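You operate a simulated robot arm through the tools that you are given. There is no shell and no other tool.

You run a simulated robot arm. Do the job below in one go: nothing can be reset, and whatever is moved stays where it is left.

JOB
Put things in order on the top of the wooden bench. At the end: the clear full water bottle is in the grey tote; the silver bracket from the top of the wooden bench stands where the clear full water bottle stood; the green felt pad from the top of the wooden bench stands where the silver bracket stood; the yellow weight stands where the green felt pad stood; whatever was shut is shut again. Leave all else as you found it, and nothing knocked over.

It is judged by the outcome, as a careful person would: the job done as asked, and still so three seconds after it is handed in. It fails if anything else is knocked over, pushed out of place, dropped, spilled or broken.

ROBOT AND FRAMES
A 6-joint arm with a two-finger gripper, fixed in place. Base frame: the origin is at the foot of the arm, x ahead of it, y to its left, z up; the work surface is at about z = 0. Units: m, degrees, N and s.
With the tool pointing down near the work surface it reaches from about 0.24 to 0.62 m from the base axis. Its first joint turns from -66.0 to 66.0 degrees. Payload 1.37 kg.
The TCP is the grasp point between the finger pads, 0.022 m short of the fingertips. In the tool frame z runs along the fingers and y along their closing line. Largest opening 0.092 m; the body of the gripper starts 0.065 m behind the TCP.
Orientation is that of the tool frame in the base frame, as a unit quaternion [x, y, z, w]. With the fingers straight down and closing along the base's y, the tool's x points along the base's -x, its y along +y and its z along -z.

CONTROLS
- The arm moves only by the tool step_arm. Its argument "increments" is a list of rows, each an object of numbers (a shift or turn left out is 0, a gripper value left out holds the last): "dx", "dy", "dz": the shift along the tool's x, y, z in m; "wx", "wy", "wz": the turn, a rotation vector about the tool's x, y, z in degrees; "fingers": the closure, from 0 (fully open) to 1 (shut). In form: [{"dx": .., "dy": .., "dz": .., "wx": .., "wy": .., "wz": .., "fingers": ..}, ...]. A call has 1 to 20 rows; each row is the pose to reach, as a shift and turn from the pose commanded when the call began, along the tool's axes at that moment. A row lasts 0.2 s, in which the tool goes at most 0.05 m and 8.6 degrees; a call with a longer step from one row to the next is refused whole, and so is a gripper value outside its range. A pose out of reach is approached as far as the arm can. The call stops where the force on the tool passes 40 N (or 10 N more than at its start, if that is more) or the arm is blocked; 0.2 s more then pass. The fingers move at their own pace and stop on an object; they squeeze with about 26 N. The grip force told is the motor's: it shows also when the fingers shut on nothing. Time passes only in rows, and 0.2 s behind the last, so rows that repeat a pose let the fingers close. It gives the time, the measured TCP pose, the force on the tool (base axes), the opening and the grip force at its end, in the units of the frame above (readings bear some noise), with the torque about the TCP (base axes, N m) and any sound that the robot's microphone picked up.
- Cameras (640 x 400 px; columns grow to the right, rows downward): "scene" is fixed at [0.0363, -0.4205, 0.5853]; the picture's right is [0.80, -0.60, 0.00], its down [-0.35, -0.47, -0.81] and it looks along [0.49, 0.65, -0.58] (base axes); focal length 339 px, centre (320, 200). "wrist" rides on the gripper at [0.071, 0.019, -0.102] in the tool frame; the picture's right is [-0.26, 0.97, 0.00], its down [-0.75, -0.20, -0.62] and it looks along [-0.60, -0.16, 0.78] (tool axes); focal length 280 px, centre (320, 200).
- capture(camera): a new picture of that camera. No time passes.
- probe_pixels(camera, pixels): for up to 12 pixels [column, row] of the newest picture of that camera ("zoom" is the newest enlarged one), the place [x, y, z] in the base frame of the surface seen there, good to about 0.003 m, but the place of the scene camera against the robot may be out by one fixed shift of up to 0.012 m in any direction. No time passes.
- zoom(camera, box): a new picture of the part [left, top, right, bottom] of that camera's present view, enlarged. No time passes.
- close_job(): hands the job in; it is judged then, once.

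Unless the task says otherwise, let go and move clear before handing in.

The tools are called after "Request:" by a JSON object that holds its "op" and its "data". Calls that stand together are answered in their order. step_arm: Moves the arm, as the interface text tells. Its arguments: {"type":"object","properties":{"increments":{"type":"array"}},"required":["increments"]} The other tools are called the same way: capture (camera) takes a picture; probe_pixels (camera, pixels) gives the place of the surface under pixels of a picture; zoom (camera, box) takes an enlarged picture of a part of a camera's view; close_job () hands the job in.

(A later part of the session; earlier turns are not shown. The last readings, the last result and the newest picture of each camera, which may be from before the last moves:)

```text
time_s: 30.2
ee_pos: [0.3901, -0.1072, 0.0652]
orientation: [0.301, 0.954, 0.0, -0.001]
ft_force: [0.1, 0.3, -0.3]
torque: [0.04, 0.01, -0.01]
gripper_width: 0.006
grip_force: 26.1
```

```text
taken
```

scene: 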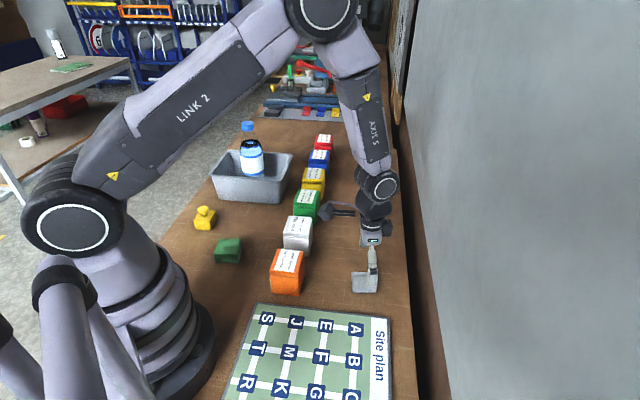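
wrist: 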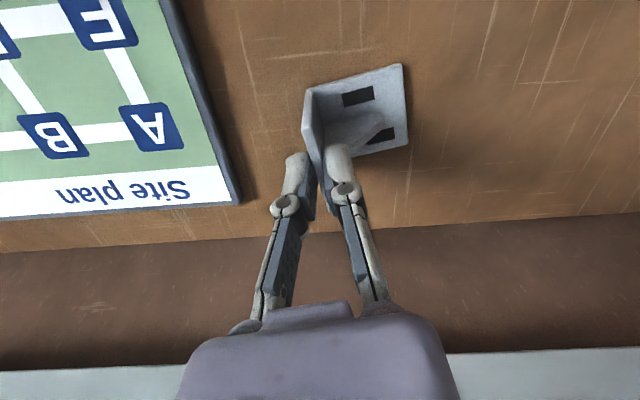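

The fingers hold the plate at a 0.006 m opening with 26 N. I'll lift gently and check it hangs level.

Request:
{"op": "step_arm", "data": {"increments": [{"dz": -0.005}, {"dz": -0.015}, {"dz": -0.03}, {"dz": -0.045}, {"dz": -0.05}, {"dz": -0.05}]}}

Request:
{"op": "capture", "data": {"camera": "wrist"}}

Request:
{"op": "capture", "data": {"camera": "scene"}}

Request:
{"op": "zoom", "data": {"camera": "scene", "box": [320, 190, 420, 310]}}

```text
time_s: 31.6
ee_pos: [0.3903, -0.1065, 0.1162]
orientation: [0.301, 0.954, 0.0, 0.0]
ft_force: [-0.7, -0.1, -0.7]
torque: [-0.03, 0.02, 0.0]
gripper_width: 0.0059
grip_force: 26.1
```

```text
taken
```

wrist: 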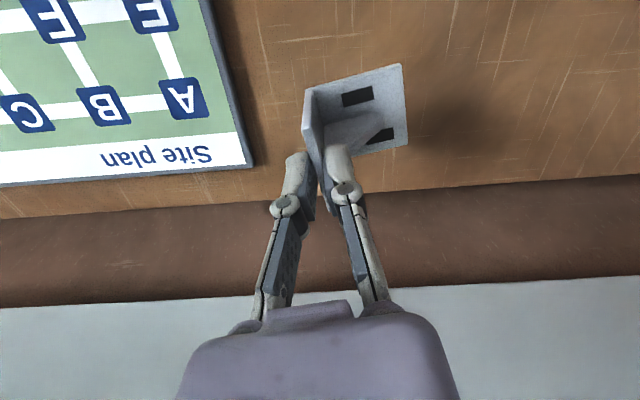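

```text
taken
```

scene: 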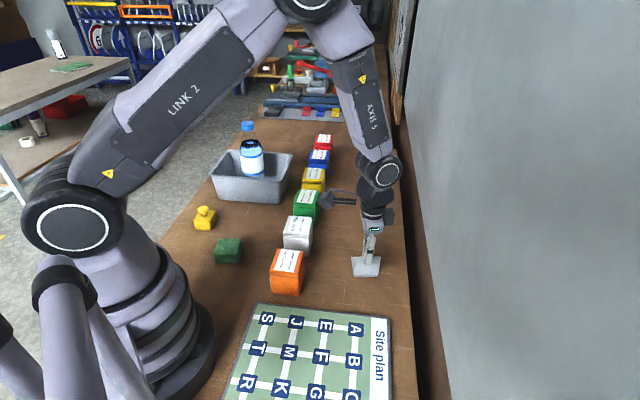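

```text
3.33 times, centred on (370, 250) of scene
```

zoom: 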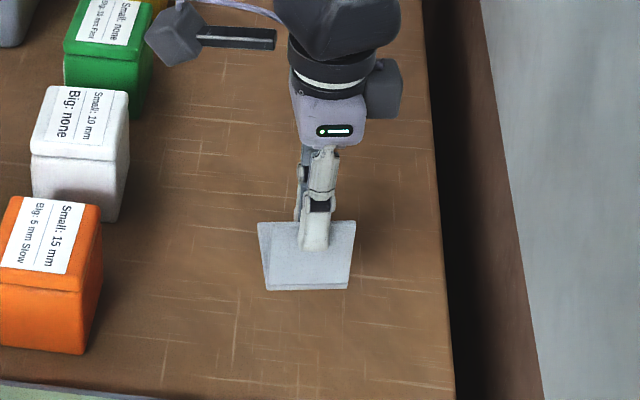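

The bracket hangs level and clear. I'll carry it over at greater height to the bottle's old spot, aiming its footprint centre at (0.502, 0.0965).

Request:
{"op": "step_arm", "data": {"increments": [{"dx": 0.0008, "dy": 0.006, "dz": -0.015}, {"dx": 0.0027, "dy": 0.0205, "dz": -0.03}, {"dx": 0.0055, "dy": 0.041, "dz": -0.04}, {"dx": 0.0091, "dy": 0.0683, "dz": -0.04}, {"dx": 0.0127, "dy": 0.0956, "dz": -0.04}, {"dx": 0.0164, "dy": 0.1229, "dz": -0.04}, {"dx": 0.02, "dy": 0.1502, "dz": -0.04}, {"dx": 0.0237, "dy": 0.1775, "dz": -0.04}, {"dx": 0.0262, "dy": 0.1966, "dz": -0.04}, {"dx": 0.0273, "dy": 0.2048, "dz": -0.04}, {"dx": 0.0273, "dy": 0.2048, "dz": -0.04}]}}

Request:
{"op": "capture", "data": {"camera": "wrist"}}

Request:
{"op": "capture", "data": {"camera": "scene"}}

```text
time_s: 34.0
ee_pos: [0.4851, 0.0763, 0.1555]
orientation: [0.3, 0.954, 0.0, 0.0]
ft_force: [-0.7, -0.3, -2.1]
torque: [-0.03, 0.0, -0.08]
gripper_width: 0.006
grip_force: 26.1
```

```text
taken
```

wrist: 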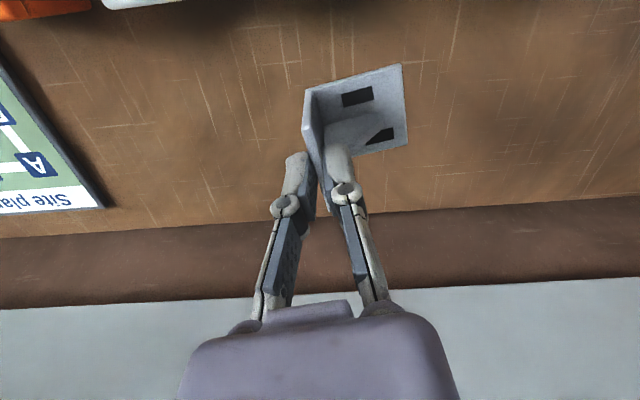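

```text
taken
```

scene: 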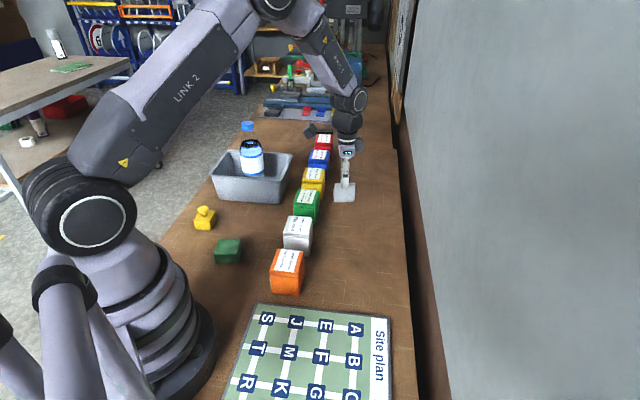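

The bracket is above the old bottle spot. I'll probe its base corners in the wrist view to confirm where its footprint will come down.

Request:
{"op": "zoom", "data": {"camera": "wrist", "box": [280, 50, 430, 170]}}

Request:
{"op": "probe_pixels", "data": {"camera": "wrist", "pixels": [[400, 68], [405, 142], [318, 90], [360, 82], [404, 105], [308, 95], [306, 125], [390, 72], [395, 140], [360, 148], [311, 145]]}}

```text
3.33 times, centred on (355, 110) of wrist
```

zoom: 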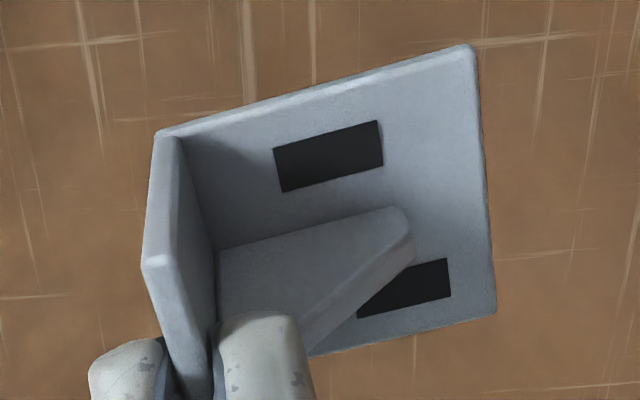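

```text
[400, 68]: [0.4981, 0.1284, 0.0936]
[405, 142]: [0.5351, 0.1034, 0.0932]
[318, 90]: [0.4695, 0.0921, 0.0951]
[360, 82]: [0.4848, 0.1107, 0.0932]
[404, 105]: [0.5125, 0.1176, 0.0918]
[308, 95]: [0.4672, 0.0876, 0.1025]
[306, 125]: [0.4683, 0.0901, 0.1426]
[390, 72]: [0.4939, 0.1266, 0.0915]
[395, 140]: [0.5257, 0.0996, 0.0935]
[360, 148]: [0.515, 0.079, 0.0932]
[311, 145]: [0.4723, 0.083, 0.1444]
```

The held footprint's centre works out to (0.5015, 0.096), right over the bottle's old spot. I'll lower it to just above the bench.

Request:
{"op": "step_arm", "data": {"increments": [{"dz": 0.012}, {"dz": 0.03}, {"dz": 0.05}, {"dz": 0.068}, {"dz": 0.08}, {"dz": 0.085}, {"dz": 0.085}]}}

```text
time_s: 35.6
ee_pos: [0.4851, 0.0765, 0.0709]
orientation: [0.301, 0.954, 0.0, 0.0]
ft_force: [0.2, -0.3, -2.0]
torque: [-0.01, 0.02, 0.03]
gripper_width: 0.006
grip_force: 26.6
```

The TCP is at 0.0709, about 5 mm above the set-down height. I'll ease down in small steps to feel contact.

Request:
{"op": "step_arm", "data": {"increments": [{"dz": 0.002}, {"dz": 0.004}, {"dz": 0.005}, {"dz": 0.006}, {"dz": 0.006}]}}

```text
time_s: 36.8
ee_pos: [0.4846, 0.0755, 0.0672]
orientation: [0.3, 0.954, 0.0, 0.0]
ft_force: [-6.3, -4.9, 17.3]
torque: [0.03, 0.29, 0.05]
gripper_width: 0.006
grip_force: 25.7
```

Contact shows as +17 N, so the base is on the bench. I'll ease off 1.5 mm and then open.

Request:
{"op": "step_arm", "data": {"increments": [{"dz": -0.001}, {"dz": -0.0015}, {"dz": -0.0015}]}}

Request:
{"op": "capture", "data": {"camera": "scene"}}

Request:
{"op": "zoom", "data": {"camera": "scene", "box": [300, 140, 390, 250]}}

```text
time_s: 37.6
ee_pos: [0.4839, 0.0759, 0.0658]
orientation: [0.301, 0.954, 0.0, 0.0]
ft_force: [-0.5, 0.1, -1.9]
torque: [0.01, -0.03, 0.01]
gripper_width: 0.0062
grip_force: 26.0
```

```text
taken
```

scene: 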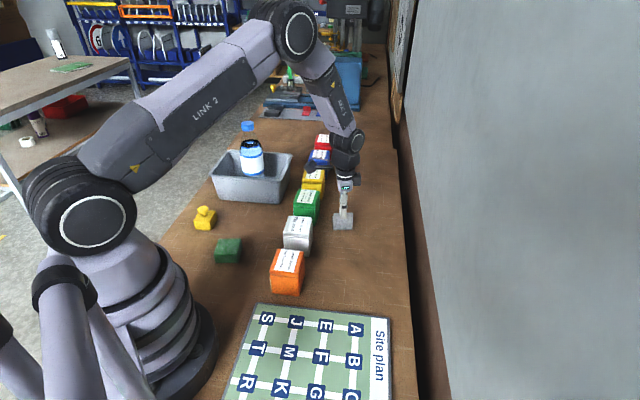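

```text
3.64 times, centred on (345, 195) of scene
```

zoom: 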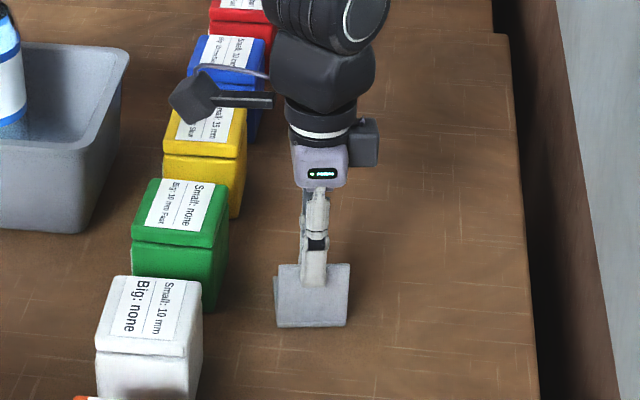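

The force is back to the bracket's own weight (-1.9 N), so it hovers under a millimetre up. I'll lower 1 mm and open the fingers.

Request:
{"op": "step_arm", "data": {"increments": [{"dz": 0.0008}, {"dz": 0.0008}, {"dz": 0.0008, "fingers": 0.85}, {"dz": 0.0008, "fingers": 0.6}, {"dz": 0.0008, "fingers": 0.3}, {"dz": 0.0008, "fingers": 0}, {"dz": 0.0008, "fingers": 0}, {"dz": 0.0008, "fingers": 0}, {"dz": 0.0008, "fingers": 0}]}}

Request:
{"op": "capture", "data": {"camera": "wrist"}}

```text
time_s: 39.6
ee_pos: [0.4853, 0.0753, 0.0662]
orientation: [0.301, 0.954, 0.0, 0.0]
ft_force: [-0.8, -0.4, -0.1]
torque: [0.01, -0.01, 0.03]
gripper_width: 0.0919
grip_force: 0.0
```

```text
taken
```

wrist: 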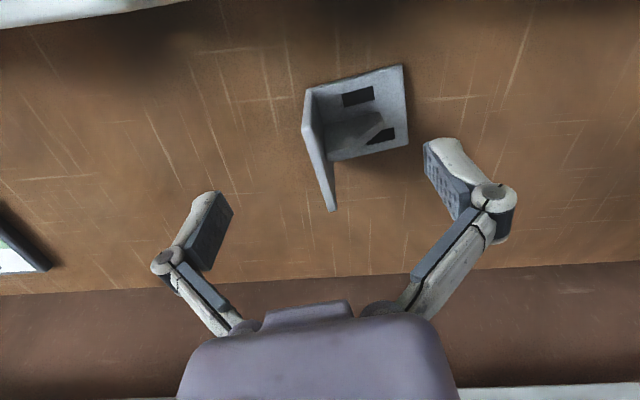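

The bracket stands by itself on the bottle's old spot, and the fingers are clear of it. I'll rise straight up and zoom the scene view on the pad and weight to see how they're turned.

Request:
{"op": "step_arm", "data": {"increments": [{"dz": -0.015}, {"dz": -0.045}, {"dz": -0.085}, {"dz": -0.125}, {"dz": -0.16}, {"dz": -0.18}, {"dz": -0.18}]}}

Request:
{"op": "capture", "data": {"camera": "scene"}}

Request:
{"op": "zoom", "data": {"camera": "scene", "box": [180, 195, 260, 275]}}

Request:
{"op": "capture", "data": {"camera": "wrist"}}

```text
time_s: 41.2
ee_pos: [0.4846, 0.076, 0.2459]
orientation: [0.301, 0.953, 0.0, 0.0]
ft_force: [0.7, 0.1, -0.9]
torque: [0.0, -0.02, -0.07]
gripper_width: 0.0922
grip_force: 0.1
```

```text
taken
```

scene: 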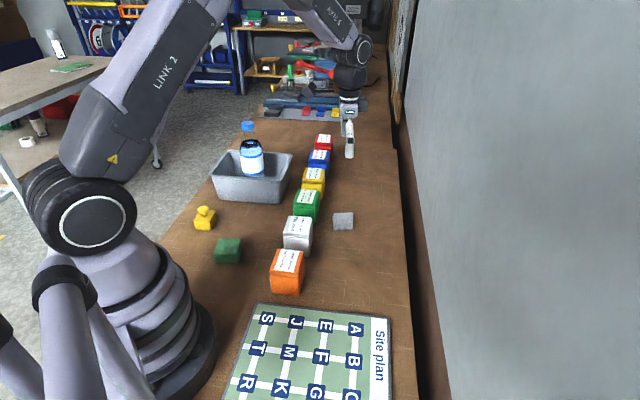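

```text
5.00 times, centred on (220, 235) of scene
```

zoom: 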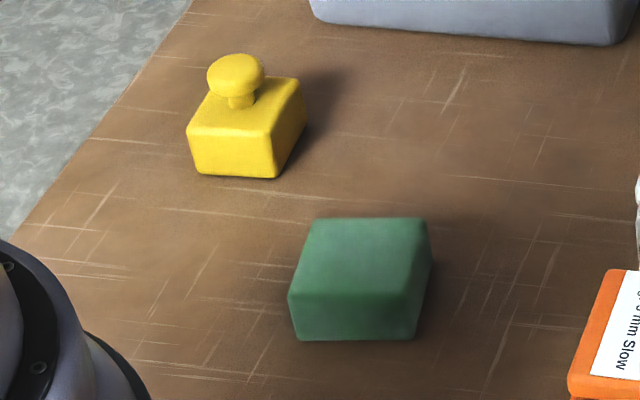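

```text
taken
```

wrist: 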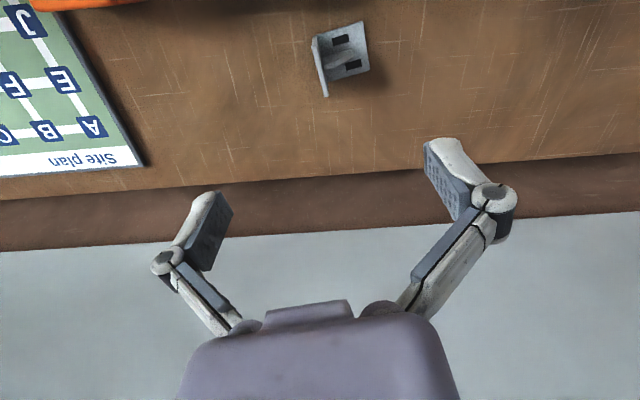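

The pad is a block with top corners near zoom (315,222), (425,222), (412,298), (292,293), and the weight is a block with a round knob at (235,70). I'll probe both in this view, and check the set-down bracket in the wrist view.

Request:
{"op": "probe_pixels", "data": {"camera": "zoom", "pixels": [[320, 224], [422, 224], [408, 296], [296, 292], [360, 258], [350, 325], [300, 335], [412, 335], [235, 70], [205, 100], [285, 85], [262, 130]]}}

Request:
{"op": "probe_pixels", "data": {"camera": "zoom", "pixels": [[210, 75], [262, 75], [235, 58], [235, 92], [195, 130], [298, 80], [200, 168], [272, 175], [240, 150], [212, 95], [290, 140], [235, 115]]}}

Request:
{"op": "probe_pixels", "data": {"camera": "wrist", "pixels": [[361, 24], [367, 69], [316, 39], [325, 93], [340, 33], [365, 45], [335, 77]]}}

```text
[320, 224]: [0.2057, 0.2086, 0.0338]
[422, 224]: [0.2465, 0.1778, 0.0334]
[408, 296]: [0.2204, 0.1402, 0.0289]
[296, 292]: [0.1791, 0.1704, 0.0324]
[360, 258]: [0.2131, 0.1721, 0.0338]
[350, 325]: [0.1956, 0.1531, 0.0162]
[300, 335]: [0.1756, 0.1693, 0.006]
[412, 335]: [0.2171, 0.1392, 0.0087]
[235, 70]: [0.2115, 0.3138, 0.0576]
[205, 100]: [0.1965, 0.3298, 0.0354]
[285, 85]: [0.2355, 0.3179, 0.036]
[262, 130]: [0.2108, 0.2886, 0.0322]
```

```text
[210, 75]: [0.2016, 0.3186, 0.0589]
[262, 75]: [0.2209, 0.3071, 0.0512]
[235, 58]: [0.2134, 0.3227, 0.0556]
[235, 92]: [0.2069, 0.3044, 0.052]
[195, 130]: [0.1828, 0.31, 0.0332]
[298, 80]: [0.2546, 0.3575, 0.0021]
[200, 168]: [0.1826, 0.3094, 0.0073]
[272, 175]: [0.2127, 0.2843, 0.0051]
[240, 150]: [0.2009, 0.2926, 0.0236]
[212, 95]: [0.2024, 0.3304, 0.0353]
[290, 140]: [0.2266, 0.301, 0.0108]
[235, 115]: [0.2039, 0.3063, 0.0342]
```

```text
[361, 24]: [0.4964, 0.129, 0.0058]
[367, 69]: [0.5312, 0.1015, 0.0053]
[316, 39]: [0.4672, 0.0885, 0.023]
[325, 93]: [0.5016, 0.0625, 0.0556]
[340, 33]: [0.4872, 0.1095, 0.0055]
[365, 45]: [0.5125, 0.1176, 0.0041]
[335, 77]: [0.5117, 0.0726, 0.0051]
```

The bracket's new footprint centre reads (0.500, 0.0955), as wanted. The pad and weight are turned about the same as the bracket (edges near -37° and 54°). I'll swing to a viewpoint near the pad with the tool turned so it closes along the -36° direction and the wrist camera looks at both.

Request:
{"op": "step_arm", "data": {"increments": [{"dx": 0.0203, "dy": -0.0082, "wz": -8.1}, {"dx": 0.0406, "dy": -0.0165, "wz": -16.2}, {"dx": 0.0608, "dy": -0.0247, "wz": -24.3}, {"dx": 0.0811, "dy": -0.0329, "wz": -32.4}, {"dx": 0.1014, "dy": -0.0411, "wz": -40.5}, {"dx": 0.1217, "dy": -0.0494, "wz": -48.6}, {"dx": 0.142, "dy": -0.0576, "wz": -56.7}, {"dx": 0.1623, "dy": -0.0658, "wz": -64.8}, {"dx": 0.1825, "dy": -0.074, "wz": -72.9}, {"dx": 0.2028, "dy": -0.0823, "wz": -81}, {"dx": 0.2231, "dy": -0.0905, "wz": -89}, {"dx": 0.2231, "dy": -0.0905, "wz": -89}]}}

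Request:
{"op": "capture", "data": {"camera": "wrist"}}

Request:
{"op": "capture", "data": {"camera": "scene"}}

```text
time_s: 43.8
ee_pos: [0.2517, 0.1299, 0.2441]
orientation: [-0.454, 0.891, 0.0, 0.0]
ft_force: [0.2, 0.5, 0.2]
torque: [-0.01, -0.04, -0.02]
gripper_width: 0.092
grip_force: 0.0
```

```text
taken
```

wrist: 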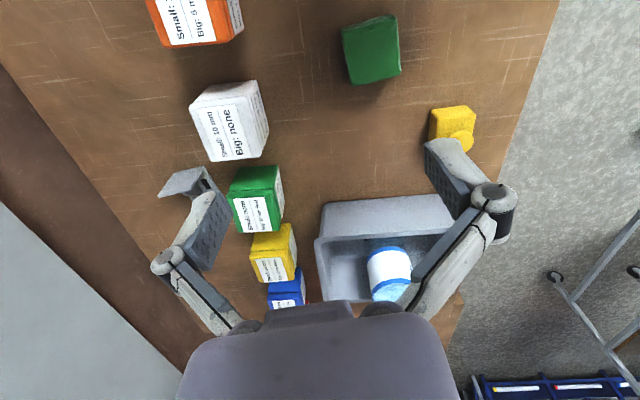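

```text
taken
```

scene: 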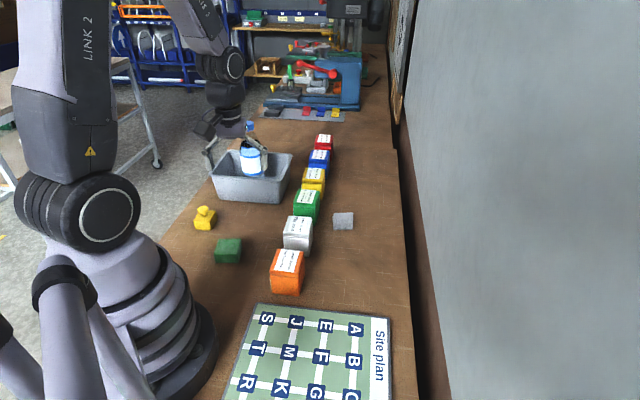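

The wrist view shows the pad at (372,50) and the weight at (453,128) beside the right finger. I'll zoom and probe the pad's corners.

Request:
{"op": "zoom", "data": {"camera": "wrist", "box": [320, 0, 490, 160]}}

Request:
{"op": "probe_pixels", "data": {"camera": "wrist", "pixels": [[342, 31], [391, 17], [400, 72], [352, 82], [370, 50], [348, 35], [389, 21], [397, 69], [354, 78], [396, 30], [345, 60], [380, 75]]}}

Request:
{"op": "probe_pixels", "data": {"camera": "wrist", "pixels": [[432, 110], [472, 108], [475, 120], [432, 130], [460, 140], [462, 132], [450, 115], [437, 113], [468, 112], [470, 125], [436, 128], [430, 120]]}}

```text
2.50 times, centred on (405, 80) of wrist
```

zoom: 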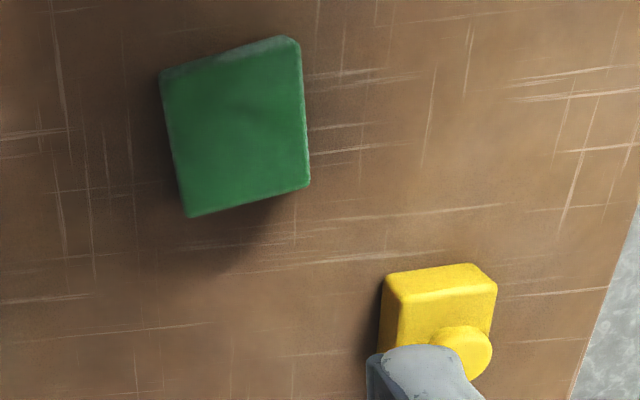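

```text
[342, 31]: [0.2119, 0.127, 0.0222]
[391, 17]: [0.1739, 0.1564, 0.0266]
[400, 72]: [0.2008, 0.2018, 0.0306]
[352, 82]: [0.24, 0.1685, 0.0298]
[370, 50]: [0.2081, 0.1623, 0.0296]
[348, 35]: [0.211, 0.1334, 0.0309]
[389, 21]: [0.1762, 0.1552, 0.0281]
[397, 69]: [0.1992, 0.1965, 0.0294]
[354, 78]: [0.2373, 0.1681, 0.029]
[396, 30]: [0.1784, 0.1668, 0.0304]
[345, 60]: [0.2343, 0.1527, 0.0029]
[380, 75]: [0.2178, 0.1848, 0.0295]
```

```text
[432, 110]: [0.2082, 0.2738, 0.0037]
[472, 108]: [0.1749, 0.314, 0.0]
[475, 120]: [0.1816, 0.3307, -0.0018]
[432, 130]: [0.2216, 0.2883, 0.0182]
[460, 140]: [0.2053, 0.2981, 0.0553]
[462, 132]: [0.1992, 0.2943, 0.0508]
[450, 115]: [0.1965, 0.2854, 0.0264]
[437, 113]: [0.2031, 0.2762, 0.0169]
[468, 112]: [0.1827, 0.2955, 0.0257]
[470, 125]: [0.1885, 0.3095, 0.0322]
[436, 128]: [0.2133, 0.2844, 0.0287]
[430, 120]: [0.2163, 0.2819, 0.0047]
```

The pad's centre is (0.2067, 0.1634) with its top at z≈0.030 and sides about 0.05 m, turned about 2.6° from the tool. I'll move over it, correct the yaw and come down to TCP 0.10.

Request:
{"op": "step_arm", "data": {"increments": [{"dx": 0, "dy": 0.012, "dz": 0.015, "wz": -0.6}, {"dx": 0, "dy": 0.028, "dz": 0.04, "wz": -1.2}, {"dx": -0.0003, "dy": 0.044, "dz": 0.07, "wz": -1.8}, {"dx": -0.0006, "dy": 0.0561, "dz": 0.1, "wz": -2.6}, {"dx": -0.0006, "dy": 0.0561, "dz": 0.13, "wz": -2.6}, {"dx": -0.0006, "dy": 0.0561, "dz": 0.144, "wz": -2.6}, {"dx": -0.0006, "dy": 0.0561, "dz": 0.144, "wz": -2.6}]}}

Request:
{"op": "capture", "data": {"camera": "wrist"}}

Request:
{"op": "capture", "data": {"camera": "scene"}}

```text
time_s: 45.4
ee_pos: [0.2044, 0.1624, 0.1027]
orientation: [-0.474, 0.88, 0.001, 0.001]
ft_force: [-0.4, 0.0, -0.6]
torque: [0.04, -0.03, 0.0]
gripper_width: 0.0918
grip_force: 0.2
```

```text
taken
```

wrist: 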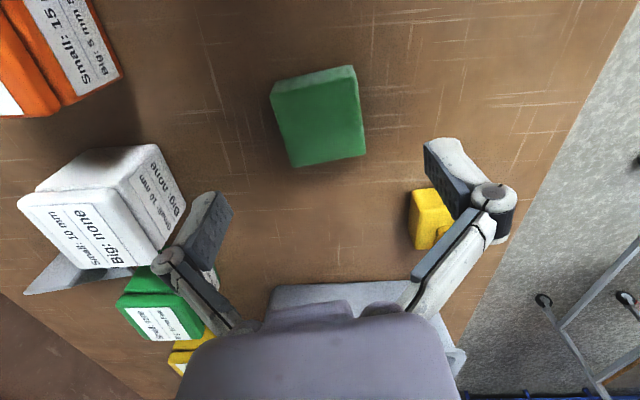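

```text
taken
```

scene: 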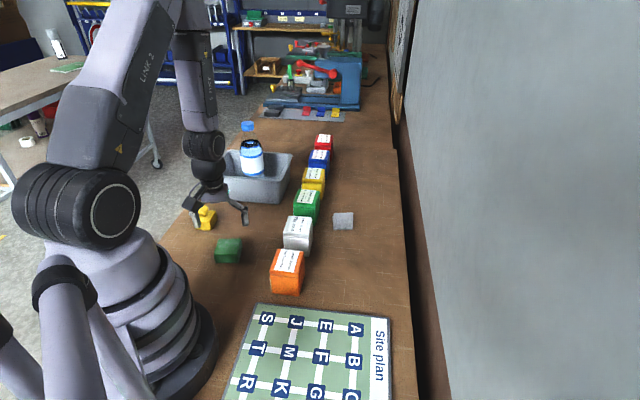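

The pad's top is centred at about (319,118), where the tool axis predicts (320,121). I'll zoom to check the yaw of its edges more carefully.

Request:
{"op": "zoom", "data": {"camera": "wrist", "box": [260, 55, 380, 175]}}

Request:
{"op": "zoom", "data": {"camera": "wrist", "box": [260, 55, 380, 175]}}

```text
3.33 times, centred on (320, 115) of wrist
```

zoom: 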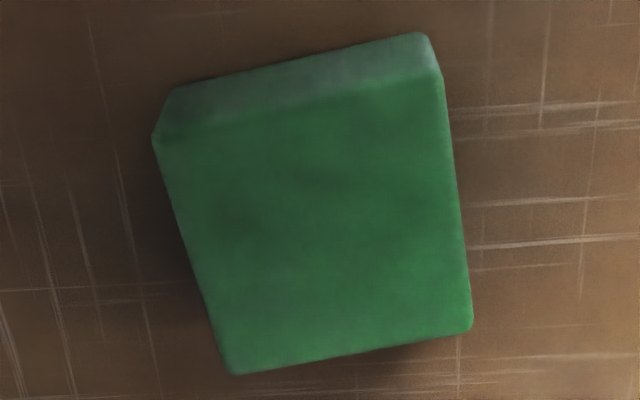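

```text
3.33 times, centred on (320, 115) of wrist
```

zoom: 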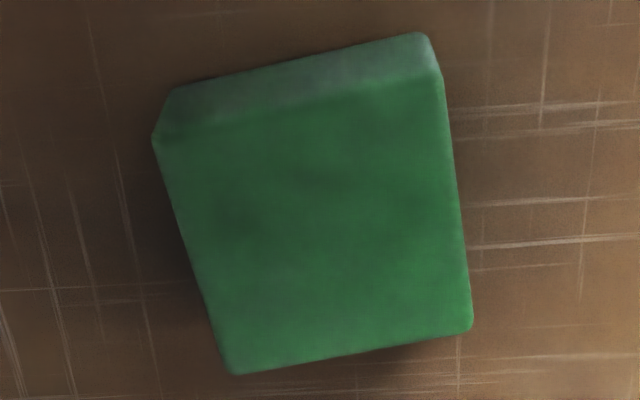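

Top-face corners in the zoom are (157,142), (440,84), (470,325) and (232,370). I'll probe them.

Request:
{"op": "probe_pixels", "data": {"camera": "zoom", "pixels": [[162, 148], [436, 90], [465, 322], [236, 366], [315, 235], [190, 250], [452, 200], [300, 118], [350, 345], [300, 75], [170, 100], [425, 45]]}}

```text
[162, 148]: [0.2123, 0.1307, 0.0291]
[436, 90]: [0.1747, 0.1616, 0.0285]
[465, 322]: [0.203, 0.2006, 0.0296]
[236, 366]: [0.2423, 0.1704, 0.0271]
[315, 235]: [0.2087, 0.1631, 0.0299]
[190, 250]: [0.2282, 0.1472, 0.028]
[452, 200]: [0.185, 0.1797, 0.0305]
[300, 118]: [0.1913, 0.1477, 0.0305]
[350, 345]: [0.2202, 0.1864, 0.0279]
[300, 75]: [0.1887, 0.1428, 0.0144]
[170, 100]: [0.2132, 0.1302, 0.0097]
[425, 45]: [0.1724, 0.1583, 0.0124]
```

The closer probes give the pad's centre as (0.208, 0.166) and edges at -37.5° and 53°, so I'll turn back about 4°, shift 4 mm and descend to near grasp height.

Request:
{"op": "step_arm", "data": {"increments": [{"dx": -0.0025, "dy": -0.0003, "dz": 0.015, "wz": 2}, {"dx": -0.0047, "dy": -0.0006, "dz": 0.035, "wz": 4.1}, {"dx": -0.0047, "dy": -0.0006, "dz": 0.055, "wz": 4.1}, {"dx": -0.0047, "dy": -0.0006, "dz": 0.066, "wz": 4.1}, {"dx": -0.0047, "dy": -0.0006, "dz": 0.068, "wz": 4.1}, {"dx": -0.0047, "dy": -0.0006, "dz": 0.068, "wz": 4.1}]}}

Request:
{"op": "capture", "data": {"camera": "wrist"}}

Request:
{"op": "capture", "data": {"camera": "scene"}}

Request:
{"op": "zoom", "data": {"camera": "scene", "box": [170, 170, 290, 290]}}

```text
time_s: 46.8
ee_pos: [0.2092, 0.1666, 0.034]
orientation: [-0.442, 0.897, 0.0, 0.0]
ft_force: [0.5, -0.1, 0.5]
torque: [0.01, 0.02, 0.02]
gripper_width: 0.0919
grip_force: 0.0
```

```text
taken
```

wrist: 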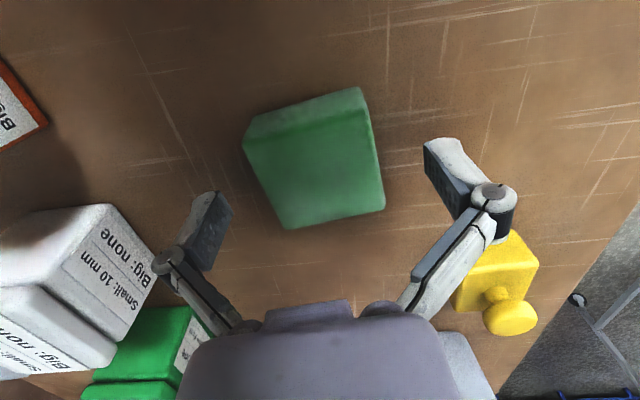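

```text
taken
```

scene: 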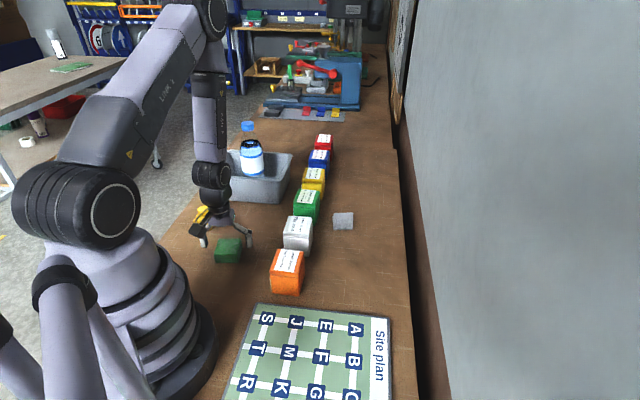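

```text
3.33 times, centred on (230, 230) of scene
```

zoom: 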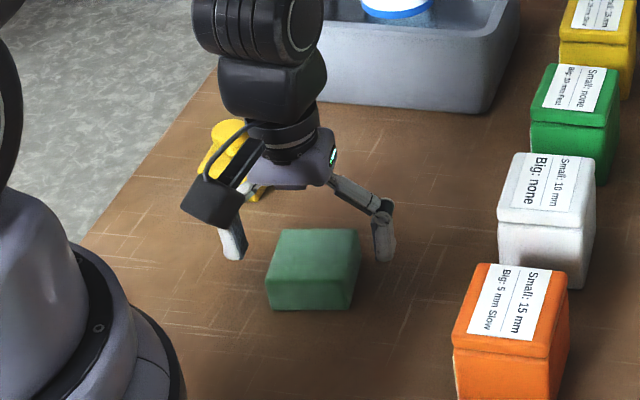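

The pad is centred between the fingers (its top's centre at (321,181) versus the predicted (320,183)). I'll descend the last 8 mm and close.

Request:
{"op": "step_arm", "data": {"increments": [{"dz": 0.004}, {"dz": 0.0075}, {"dz": 0.0075}, {"dz": 0.0075, "fingers": 0.3}, {"dz": 0.0075, "fingers": 0.5}, {"dz": 0.0075, "fingers": 1}, {"dz": 0.0075, "fingers": 1}, {"dz": 0.0075, "fingers": 1}, {"dz": 0.0075, "fingers": 1}]}}

Request:
{"op": "capture", "data": {"camera": "wrist"}}

```text
time_s: 48.8
ee_pos: [0.2089, 0.1661, 0.0254]
orientation: [-0.442, 0.897, 0.001, 0.001]
ft_force: [0.5, 0.0, 8.4]
torque: [-0.03, -0.01, 0.02]
gripper_width: 0.0537
grip_force: 25.7
```

```text
taken
```

wrist: 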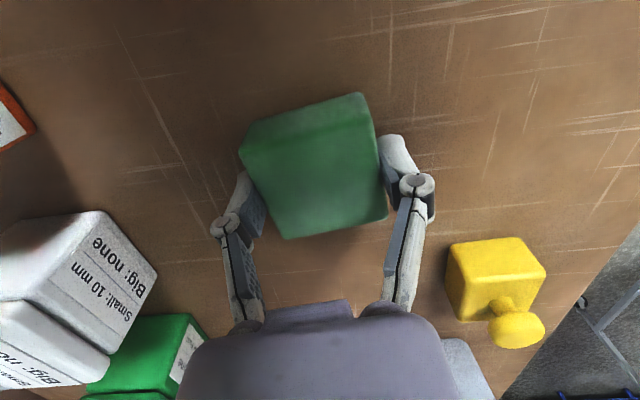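

The pad is gripped at 0.054 m with 25.7 N. I'll lift it slowly and check.

Request:
{"op": "step_arm", "data": {"increments": [{"dz": -0.004}, {"dz": -0.012}, {"dz": -0.025}, {"dz": -0.04}, {"dz": -0.055}, {"dz": -0.06}, {"dz": -0.06}]}}

Request:
{"op": "capture", "data": {"camera": "wrist"}}

Request:
{"op": "capture", "data": {"camera": "scene"}}

```text
time_s: 50.4
ee_pos: [0.2088, 0.166, 0.0872]
orientation: [-0.442, 0.897, 0.0, 0.0]
ft_force: [-0.7, -0.2, 0.5]
torque: [0.03, 0.0, -0.02]
gripper_width: 0.0538
grip_force: 26.2
```

```text
taken
```

wrist: 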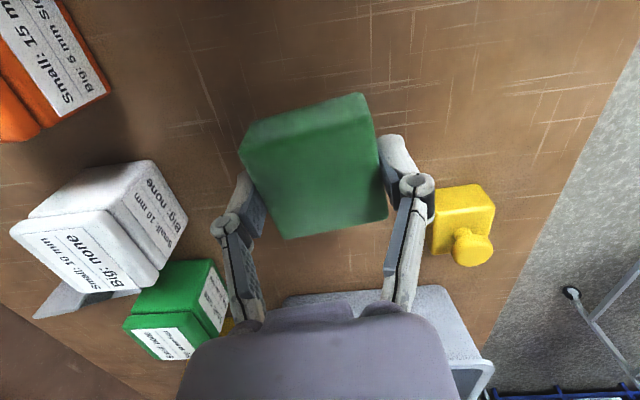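

```text
taken
```

scene: 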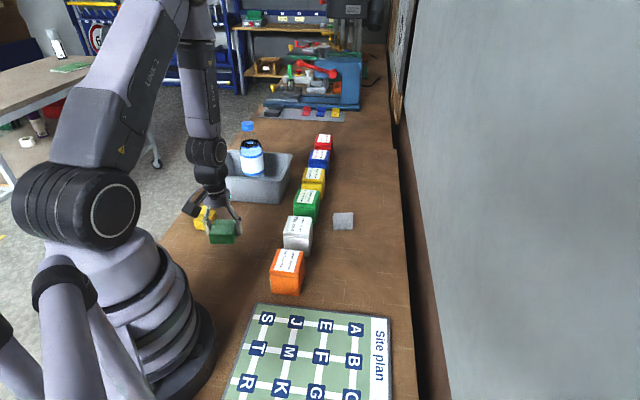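

The pad hangs in the grip. Before carrying it, I'll probe the orange box and the site plan near the bracket's old place for clearance.

Request:
{"op": "probe_pixels", "data": {"camera": "scene", "pixels": [[299, 292], [271, 290], [304, 255], [300, 272], [390, 320], [388, 330], [257, 306], [320, 312], [365, 282], [303, 265]]}}

Request:
{"op": "step_arm", "data": {"increments": [{"dz": -0.02}, {"dz": -0.05}, {"dz": -0.08}, {"dz": -0.09}, {"dz": -0.09}]}}

```text
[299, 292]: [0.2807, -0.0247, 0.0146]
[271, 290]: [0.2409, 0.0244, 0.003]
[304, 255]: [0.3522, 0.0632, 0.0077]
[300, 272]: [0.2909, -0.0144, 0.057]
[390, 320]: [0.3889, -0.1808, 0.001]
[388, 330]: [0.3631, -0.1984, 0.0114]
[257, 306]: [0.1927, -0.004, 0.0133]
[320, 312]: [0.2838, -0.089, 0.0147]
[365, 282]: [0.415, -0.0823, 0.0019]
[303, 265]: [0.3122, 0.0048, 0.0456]
```

```text
time_s: 51.6
ee_pos: [0.2094, 0.1659, 0.1773]
orientation: [-0.442, 0.897, 0.0, 0.0]
ft_force: [-0.3, 0.0, -0.1]
torque: [-0.03, 0.0, 0.0]
gripper_width: 0.0537
grip_force: 25.8
```

There is at least 0.08 m clearance to the orange box and the site plan. I'll carry the pad across at height to above the bracket's old place.

Request:
{"op": "step_arm", "data": {"increments": [{"dx": 0.0024, "dy": -0.0093}, {"dx": 0.0081, "dy": -0.0311}, {"dx": 0.0153, "dy": -0.0591}, {"dx": 0.0226, "dy": -0.0872}, {"dx": 0.0298, "dy": -0.1152}, {"dx": 0.0371, "dy": -0.1432}, {"dx": 0.0443, "dy": -0.1712}, {"dx": 0.0516, "dy": -0.1992}, {"dx": 0.0588, "dy": -0.2272}, {"dx": 0.0661, "dy": -0.2553}, {"dx": 0.0733, "dy": -0.2833}, {"dx": 0.0782, "dy": -0.302}, {"dx": 0.0806, "dy": -0.3113}, {"dx": 0.0806, "dy": -0.3113}]}}

Request:
{"op": "capture", "data": {"camera": "wrist"}}

Request:
{"op": "capture", "data": {"camera": "scene"}}

```text
time_s: 54.6
ee_pos: [0.4057, -0.0875, 0.1755]
orientation: [-0.442, 0.897, 0.0, 0.0]
ft_force: [-0.2, 0.6, -0.6]
torque: [-0.04, -0.02, 0.02]
gripper_width: 0.0537
grip_force: 25.9
```

```text
taken
```

wrist: 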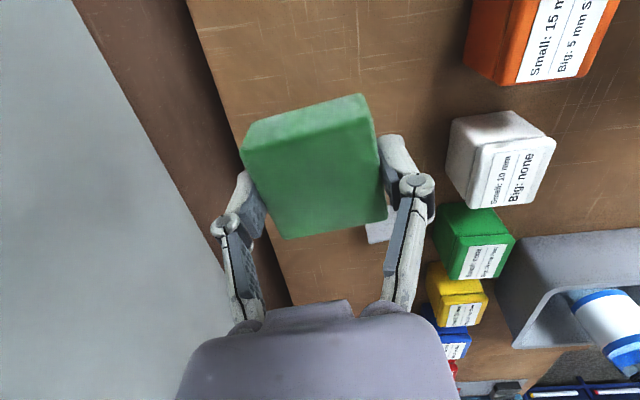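

```text
taken
```

scene: 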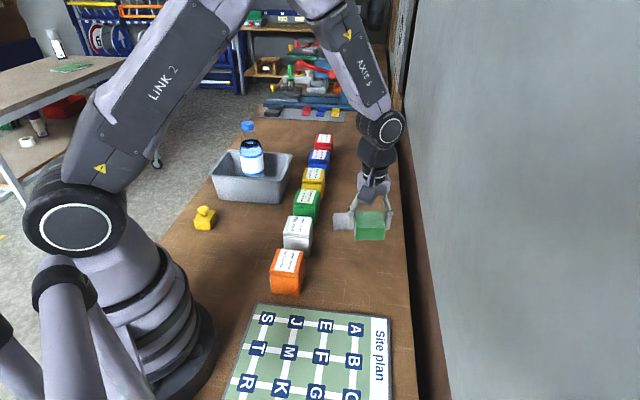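

The pad is above the bracket's old place, with TCP at (0.406, -0.0875). I'll lower it to about 4 mm above the bench.

Request:
{"op": "step_arm", "data": {"increments": [{"dz": 0.015}, {"dz": 0.04}, {"dz": 0.068}, {"dz": 0.096}, {"dz": 0.12}, {"dz": 0.136}, {"dz": 0.145}, {"dz": 0.145}]}}

Request:
{"op": "capture", "data": {"camera": "scene"}}

Request:
{"op": "zoom", "data": {"camera": "scene", "box": [310, 200, 430, 310]}}

```text
time_s: 56.4
ee_pos: [0.4072, -0.0861, 0.0309]
orientation: [-0.442, 0.897, 0.0, 0.001]
ft_force: [-0.3, 0.8, 0.1]
torque: [-0.02, 0.01, 0.01]
gripper_width: 0.0536
grip_force: 25.8
```

```text
taken
```

scene: 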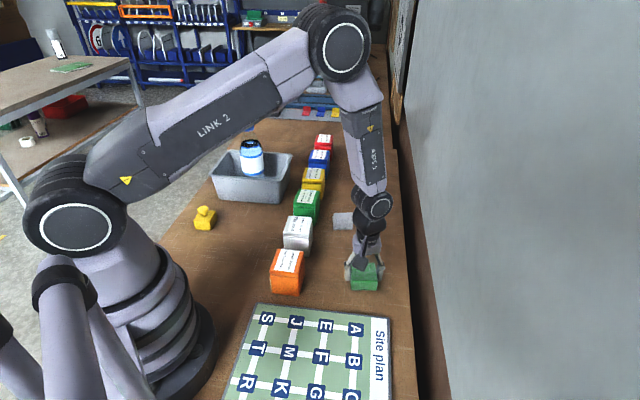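

```text
3.64 times, centred on (370, 255) of scene
```

zoom: 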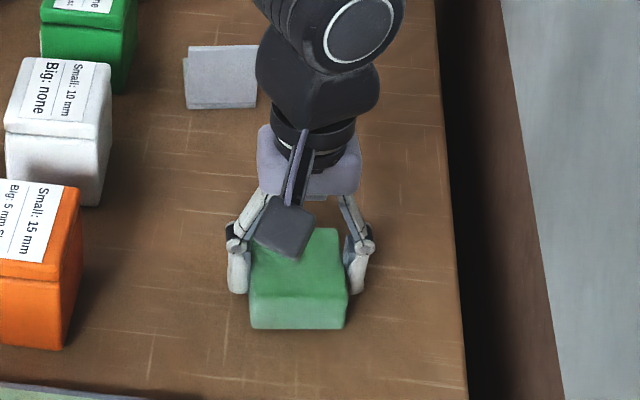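

The pad hovers about 5 mm above the bench at the right place. I'll ease it down to contact.

Request:
{"op": "step_arm", "data": {"increments": [{"dz": 0.002}, {"dz": 0.0035}, {"dz": 0.0045}, {"dz": 0.005}, {"dz": 0.005}]}}

```text
time_s: 57.6
ee_pos: [0.4066, -0.0862, 0.0269]
orientation: [-0.442, 0.897, 0.0, 0.0]
ft_force: [-2.0, -1.4, 7.7]
torque: [0.0, 0.05, -0.03]
gripper_width: 0.054
grip_force: 26.3
```

Contact shows as +7.7 N, so the pad is on the bench. I'll open the fingers and hold still.

Request:
{"op": "step_arm", "data": {"increments": [{"dz": -0.0005}, {"dz": -0.0005, "fingers": 0.35}, {"dz": -0.0005, "fingers": 0.2}, {"dz": -0.0005, "fingers": 0}, {"dz": -0.0005, "fingers": 0}, {"dz": -0.0005, "fingers": 0}]}}

Request:
{"op": "capture", "data": {"camera": "wrist"}}

```text
time_s: 59.0
ee_pos: [0.4061, -0.0863, 0.026]
orientation: [-0.443, 0.896, 0.0, 0.001]
ft_force: [0.4, 0.1, -0.2]
torque: [-0.01, -0.02, -0.01]
gripper_width: 0.092
grip_force: 0.0
```

```text
taken
```

wrist: 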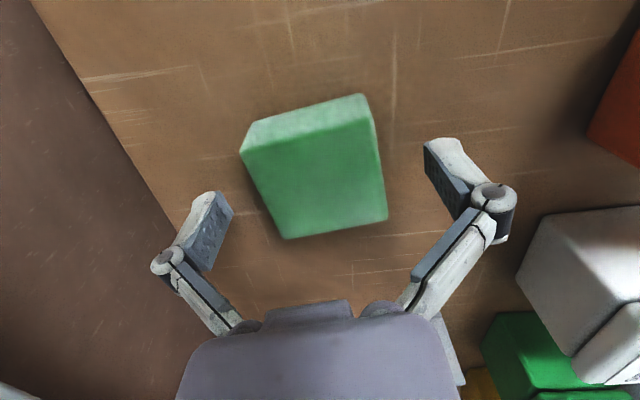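

The pad stands by itself with the fingers open. I'll rise straight up clear of it.

Request:
{"op": "step_arm", "data": {"increments": [{"dz": -0.012}, {"dz": -0.035}, {"dz": -0.07}, {"dz": -0.11}, {"dz": -0.15}, {"dz": -0.18}, {"dz": -0.195}, {"dz": -0.195}]}}

Request:
{"op": "capture", "data": {"camera": "wrist"}}

Request:
{"op": "probe_pixels", "data": {"camera": "wrist", "pixels": [[320, 100], [330, 80], [310, 110]]}}

```text
time_s: 60.8
ee_pos: [0.4069, -0.0859, 0.2224]
orientation: [-0.442, 0.897, 0.001, 0.0]
ft_force: [-0.2, 0.5, -0.1]
torque: [0.0, -0.02, 0.0]
gripper_width: 0.092
grip_force: 0.1
```

```text
taken
```

wrist: 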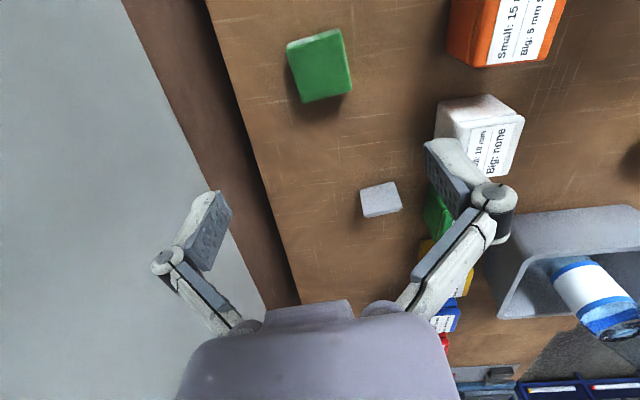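

```text
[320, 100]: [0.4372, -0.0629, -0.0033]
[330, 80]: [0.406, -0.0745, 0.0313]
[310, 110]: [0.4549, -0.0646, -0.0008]
```

The pad sits cleanly at (320,65) in the wrist view. I'll move to a viewpoint over the weight.

Request:
{"op": "probe_pixels", "data": {"camera": "wrist", "pixels": [[290, 48], [339, 32], [349, 87], [305, 99], [320, 66]]}}

Request:
{"op": "step_arm", "data": {"increments": [{"dx": -0.0043, "dy": 0.0098}, {"dx": -0.0143, "dy": 0.0325}, {"dx": -0.0271, "dy": 0.0618}, {"dx": -0.0399, "dy": 0.091}, {"dx": -0.0527, "dy": 0.1203}, {"dx": -0.0656, "dy": 0.1495}, {"dx": -0.0784, "dy": 0.1788}, {"dx": -0.0912, "dy": 0.208}, {"dx": -0.104, "dy": 0.2373}, {"dx": -0.1169, "dy": 0.2665}, {"dx": -0.1297, "dy": 0.2958}, {"dx": -0.1382, "dy": 0.3153}, {"dx": -0.1425, "dy": 0.325}, {"dx": -0.1425, "dy": 0.325}]}}

Request:
{"op": "capture", "data": {"camera": "wrist"}}

```text
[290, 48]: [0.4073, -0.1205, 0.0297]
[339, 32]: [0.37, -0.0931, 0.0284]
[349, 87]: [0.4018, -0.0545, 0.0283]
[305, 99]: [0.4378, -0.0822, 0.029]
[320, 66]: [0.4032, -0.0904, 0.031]
```

```text
time_s: 63.8
ee_pos: [0.2348, 0.2242, 0.2219]
orientation: [-0.443, 0.897, 0.0, 0.0]
ft_force: [-0.1, 0.3, 0.1]
torque: [0.0, -0.01, 0.02]
gripper_width: 0.0918
grip_force: 0.1
```

```text
taken
```

wrist: 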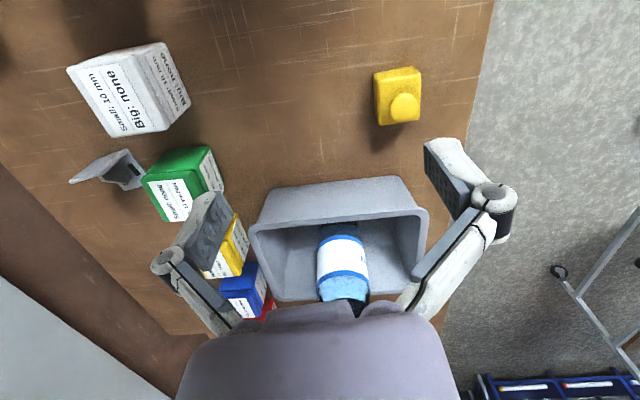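

The pad's new centre reads (0.404, -0.0876), matching the bracket's old footprint. The weight is now in clear view at (398,97); I'll zoom and probe it.

Request:
{"op": "zoom", "data": {"camera": "wrist", "box": [350, 50, 450, 150]}}

```text
4.00 times, centred on (400, 100) of wrist
```

zoom: 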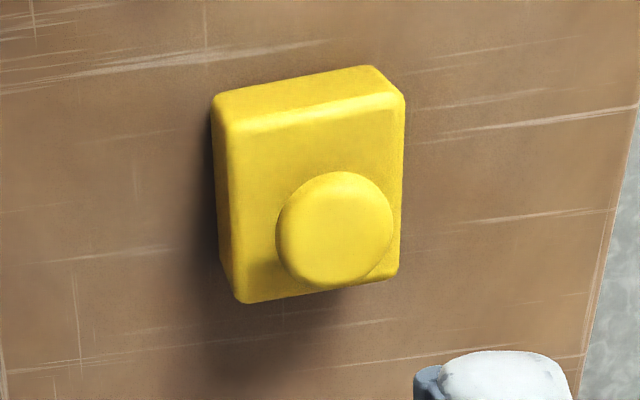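

Request:
{"op": "probe_pixels", "data": {"camera": "zoom", "pixels": [[230, 133], [398, 103], [395, 270], [243, 298], [335, 228], [235, 210], [400, 190], [310, 120], [270, 290], [285, 230], [385, 230], [335, 178]]}}

Request:
{"op": "probe_pixels", "data": {"camera": "zoom", "pixels": [[335, 275], [216, 110], [370, 72], [222, 250], [300, 100], [260, 160], [360, 140], [255, 250], [250, 180], [340, 200], [320, 240], [350, 250]]}}

```text
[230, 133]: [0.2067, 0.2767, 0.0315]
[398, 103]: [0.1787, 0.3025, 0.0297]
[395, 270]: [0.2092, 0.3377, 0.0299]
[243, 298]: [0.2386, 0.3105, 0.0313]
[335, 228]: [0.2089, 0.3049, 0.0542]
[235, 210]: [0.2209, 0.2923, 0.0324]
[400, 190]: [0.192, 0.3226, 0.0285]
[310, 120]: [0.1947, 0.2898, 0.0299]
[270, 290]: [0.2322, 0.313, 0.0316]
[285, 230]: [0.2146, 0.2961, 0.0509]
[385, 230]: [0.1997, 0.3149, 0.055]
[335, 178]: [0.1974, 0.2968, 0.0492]
```

```text
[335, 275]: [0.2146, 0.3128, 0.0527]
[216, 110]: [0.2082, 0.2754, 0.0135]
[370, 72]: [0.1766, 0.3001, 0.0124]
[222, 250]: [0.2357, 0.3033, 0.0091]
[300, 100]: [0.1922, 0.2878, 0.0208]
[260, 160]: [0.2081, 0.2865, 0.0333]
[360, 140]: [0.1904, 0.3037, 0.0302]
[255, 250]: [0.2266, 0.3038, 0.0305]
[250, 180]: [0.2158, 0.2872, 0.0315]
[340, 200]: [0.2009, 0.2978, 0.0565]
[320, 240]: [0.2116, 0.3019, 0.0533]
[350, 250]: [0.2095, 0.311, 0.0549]
```

The weight's block is centred at (0.208, 0.3065), about 0.040 by 0.047 m, turned to -42°, with its block top at 0.031 and knob top at 0.056. I'll move above it, turn 4.6° and come down to 0.11.

Request:
{"op": "step_arm", "data": {"increments": [{"dx": -0.01, "dy": 0.0142, "dz": 0.008, "wz": 1}, {"dx": -0.02, "dy": 0.0285, "dz": 0.02, "wz": 2}, {"dx": -0.03, "dy": 0.0427, "dz": 0.04, "wz": 3}, {"dx": -0.04, "dy": 0.057, "dz": 0.065, "wz": 4}, {"dx": -0.0493, "dy": 0.0712, "dz": 0.09, "wz": 4.6}, {"dx": -0.0493, "dy": 0.0712, "dz": 0.112, "wz": 4.6}, {"dx": -0.0493, "dy": 0.0712, "dz": 0.112, "wz": 4.6}]}}

Request:
{"op": "capture", "data": {"camera": "wrist"}}

Request:
{"op": "zoom", "data": {"camera": "wrist", "box": [260, 60, 380, 180]}}

```text
time_s: 65.4
ee_pos: [0.2088, 0.3069, 0.1106]
orientation: [-0.406, 0.914, 0.0, 0.001]
ft_force: [0.1, 0.2, -0.4]
torque: [-0.01, 0.01, -0.01]
gripper_width: 0.0917
grip_force: 0.1
```

```text
taken
```

wrist: 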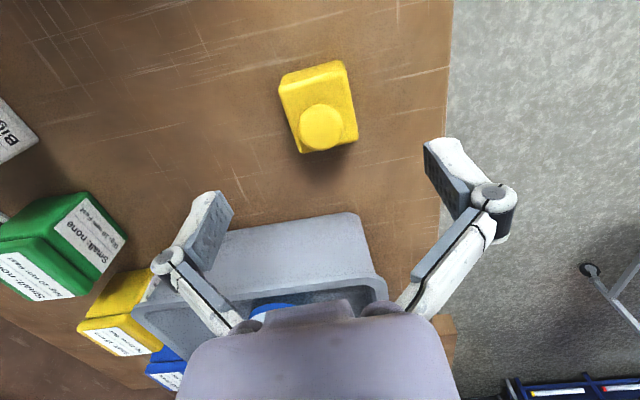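

```text
3.33 times, centred on (320, 120) of wrist
```

zoom: 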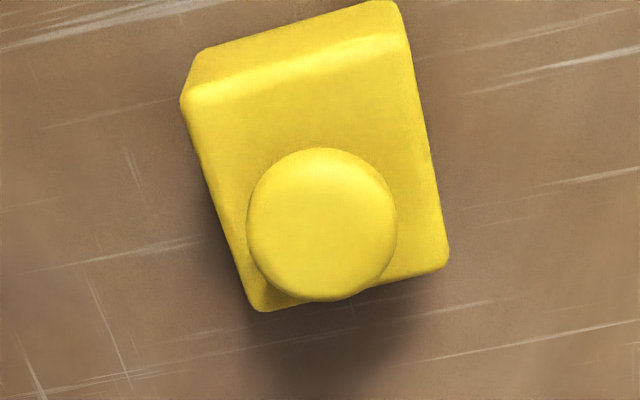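

The weight's top is centred at (321.7,115.7), where the tool axis predicts (320,117), and the edges match the yaw to about 1°. I'll descend around it to near the bench.

Request:
{"op": "step_arm", "data": {"increments": [{"dz": 0.02, "wz": 0.5}, {"dz": 0.045, "wz": 1}, {"dz": 0.065, "wz": 1}, {"dz": 0.077, "wz": 1}, {"dz": 0.077, "wz": 1}]}}

Request:
{"op": "capture", "data": {"camera": "wrist"}}

Request:
{"op": "capture", "data": {"camera": "scene"}}

Request:
{"op": "zoom", "data": {"camera": "scene", "box": [150, 140, 270, 260]}}

```text
time_s: 66.6
ee_pos: [0.2081, 0.3067, 0.0347]
orientation: [-0.399, 0.917, -0.001, -0.001]
ft_force: [0.2, 0.0, 0.3]
torque: [-0.01, 0.0, 0.01]
gripper_width: 0.0921
grip_force: 0.1
```

```text
taken
```

wrist: 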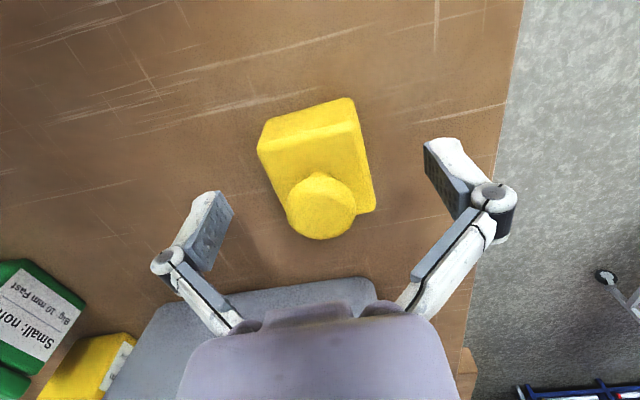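

```text
taken
```

scene: 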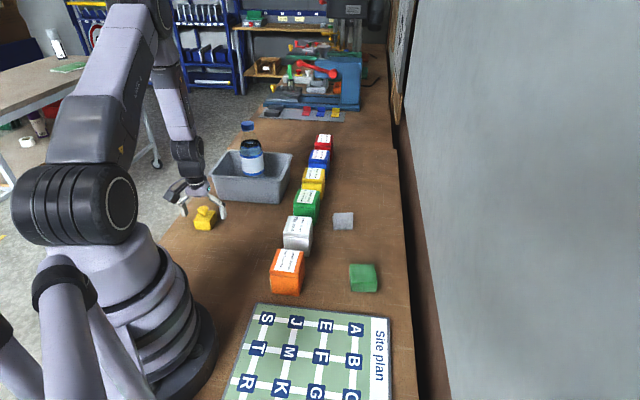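

```text
3.33 times, centred on (210, 200) of scene
```

zoom: 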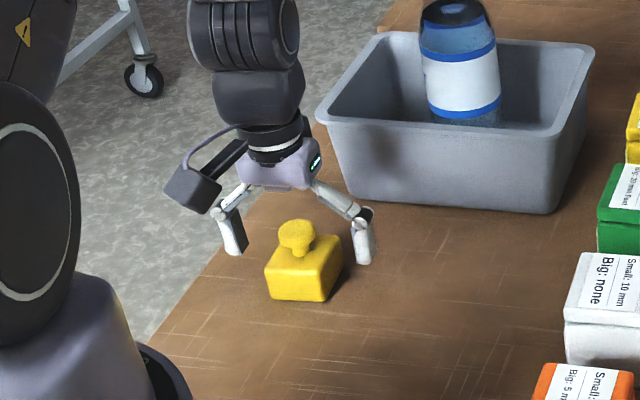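

The fingers straddle the weight cleanly in both views. I'll descend the last 8 mm and close on the block.

Request:
{"op": "step_arm", "data": {"increments": [{"dz": 0.004}, {"dz": 0.0082}, {"dz": 0.0082}, {"dz": 0.0082, "fingers": 0.3}, {"dz": 0.0082, "fingers": 0.5}, {"dz": 0.0082, "fingers": 0.8}, {"dz": 0.0082, "fingers": 1}, {"dz": 0.0082, "fingers": 1}, {"dz": 0.0082, "fingers": 1}, {"dz": 0.0082, "fingers": 1}]}}

Request:
{"op": "capture", "data": {"camera": "wrist"}}

```text
time_s: 68.8
ee_pos: [0.2091, 0.3072, 0.0255]
orientation: [-0.398, 0.917, 0.0, 0.001]
ft_force: [-1.8, 0.7, 5.5]
torque: [0.01, 0.07, 0.11]
gripper_width: 0.0448
grip_force: 25.7
```

```text
taken
```

wrist: 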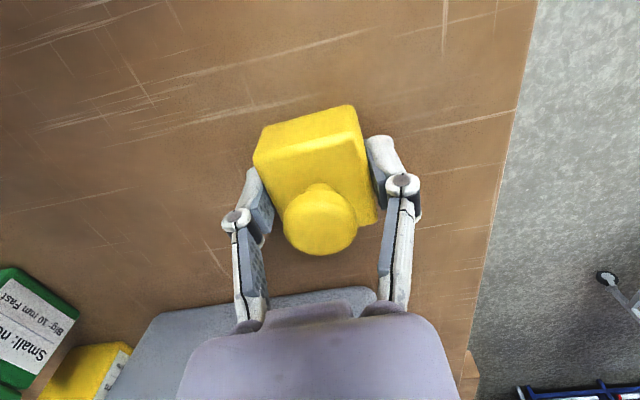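

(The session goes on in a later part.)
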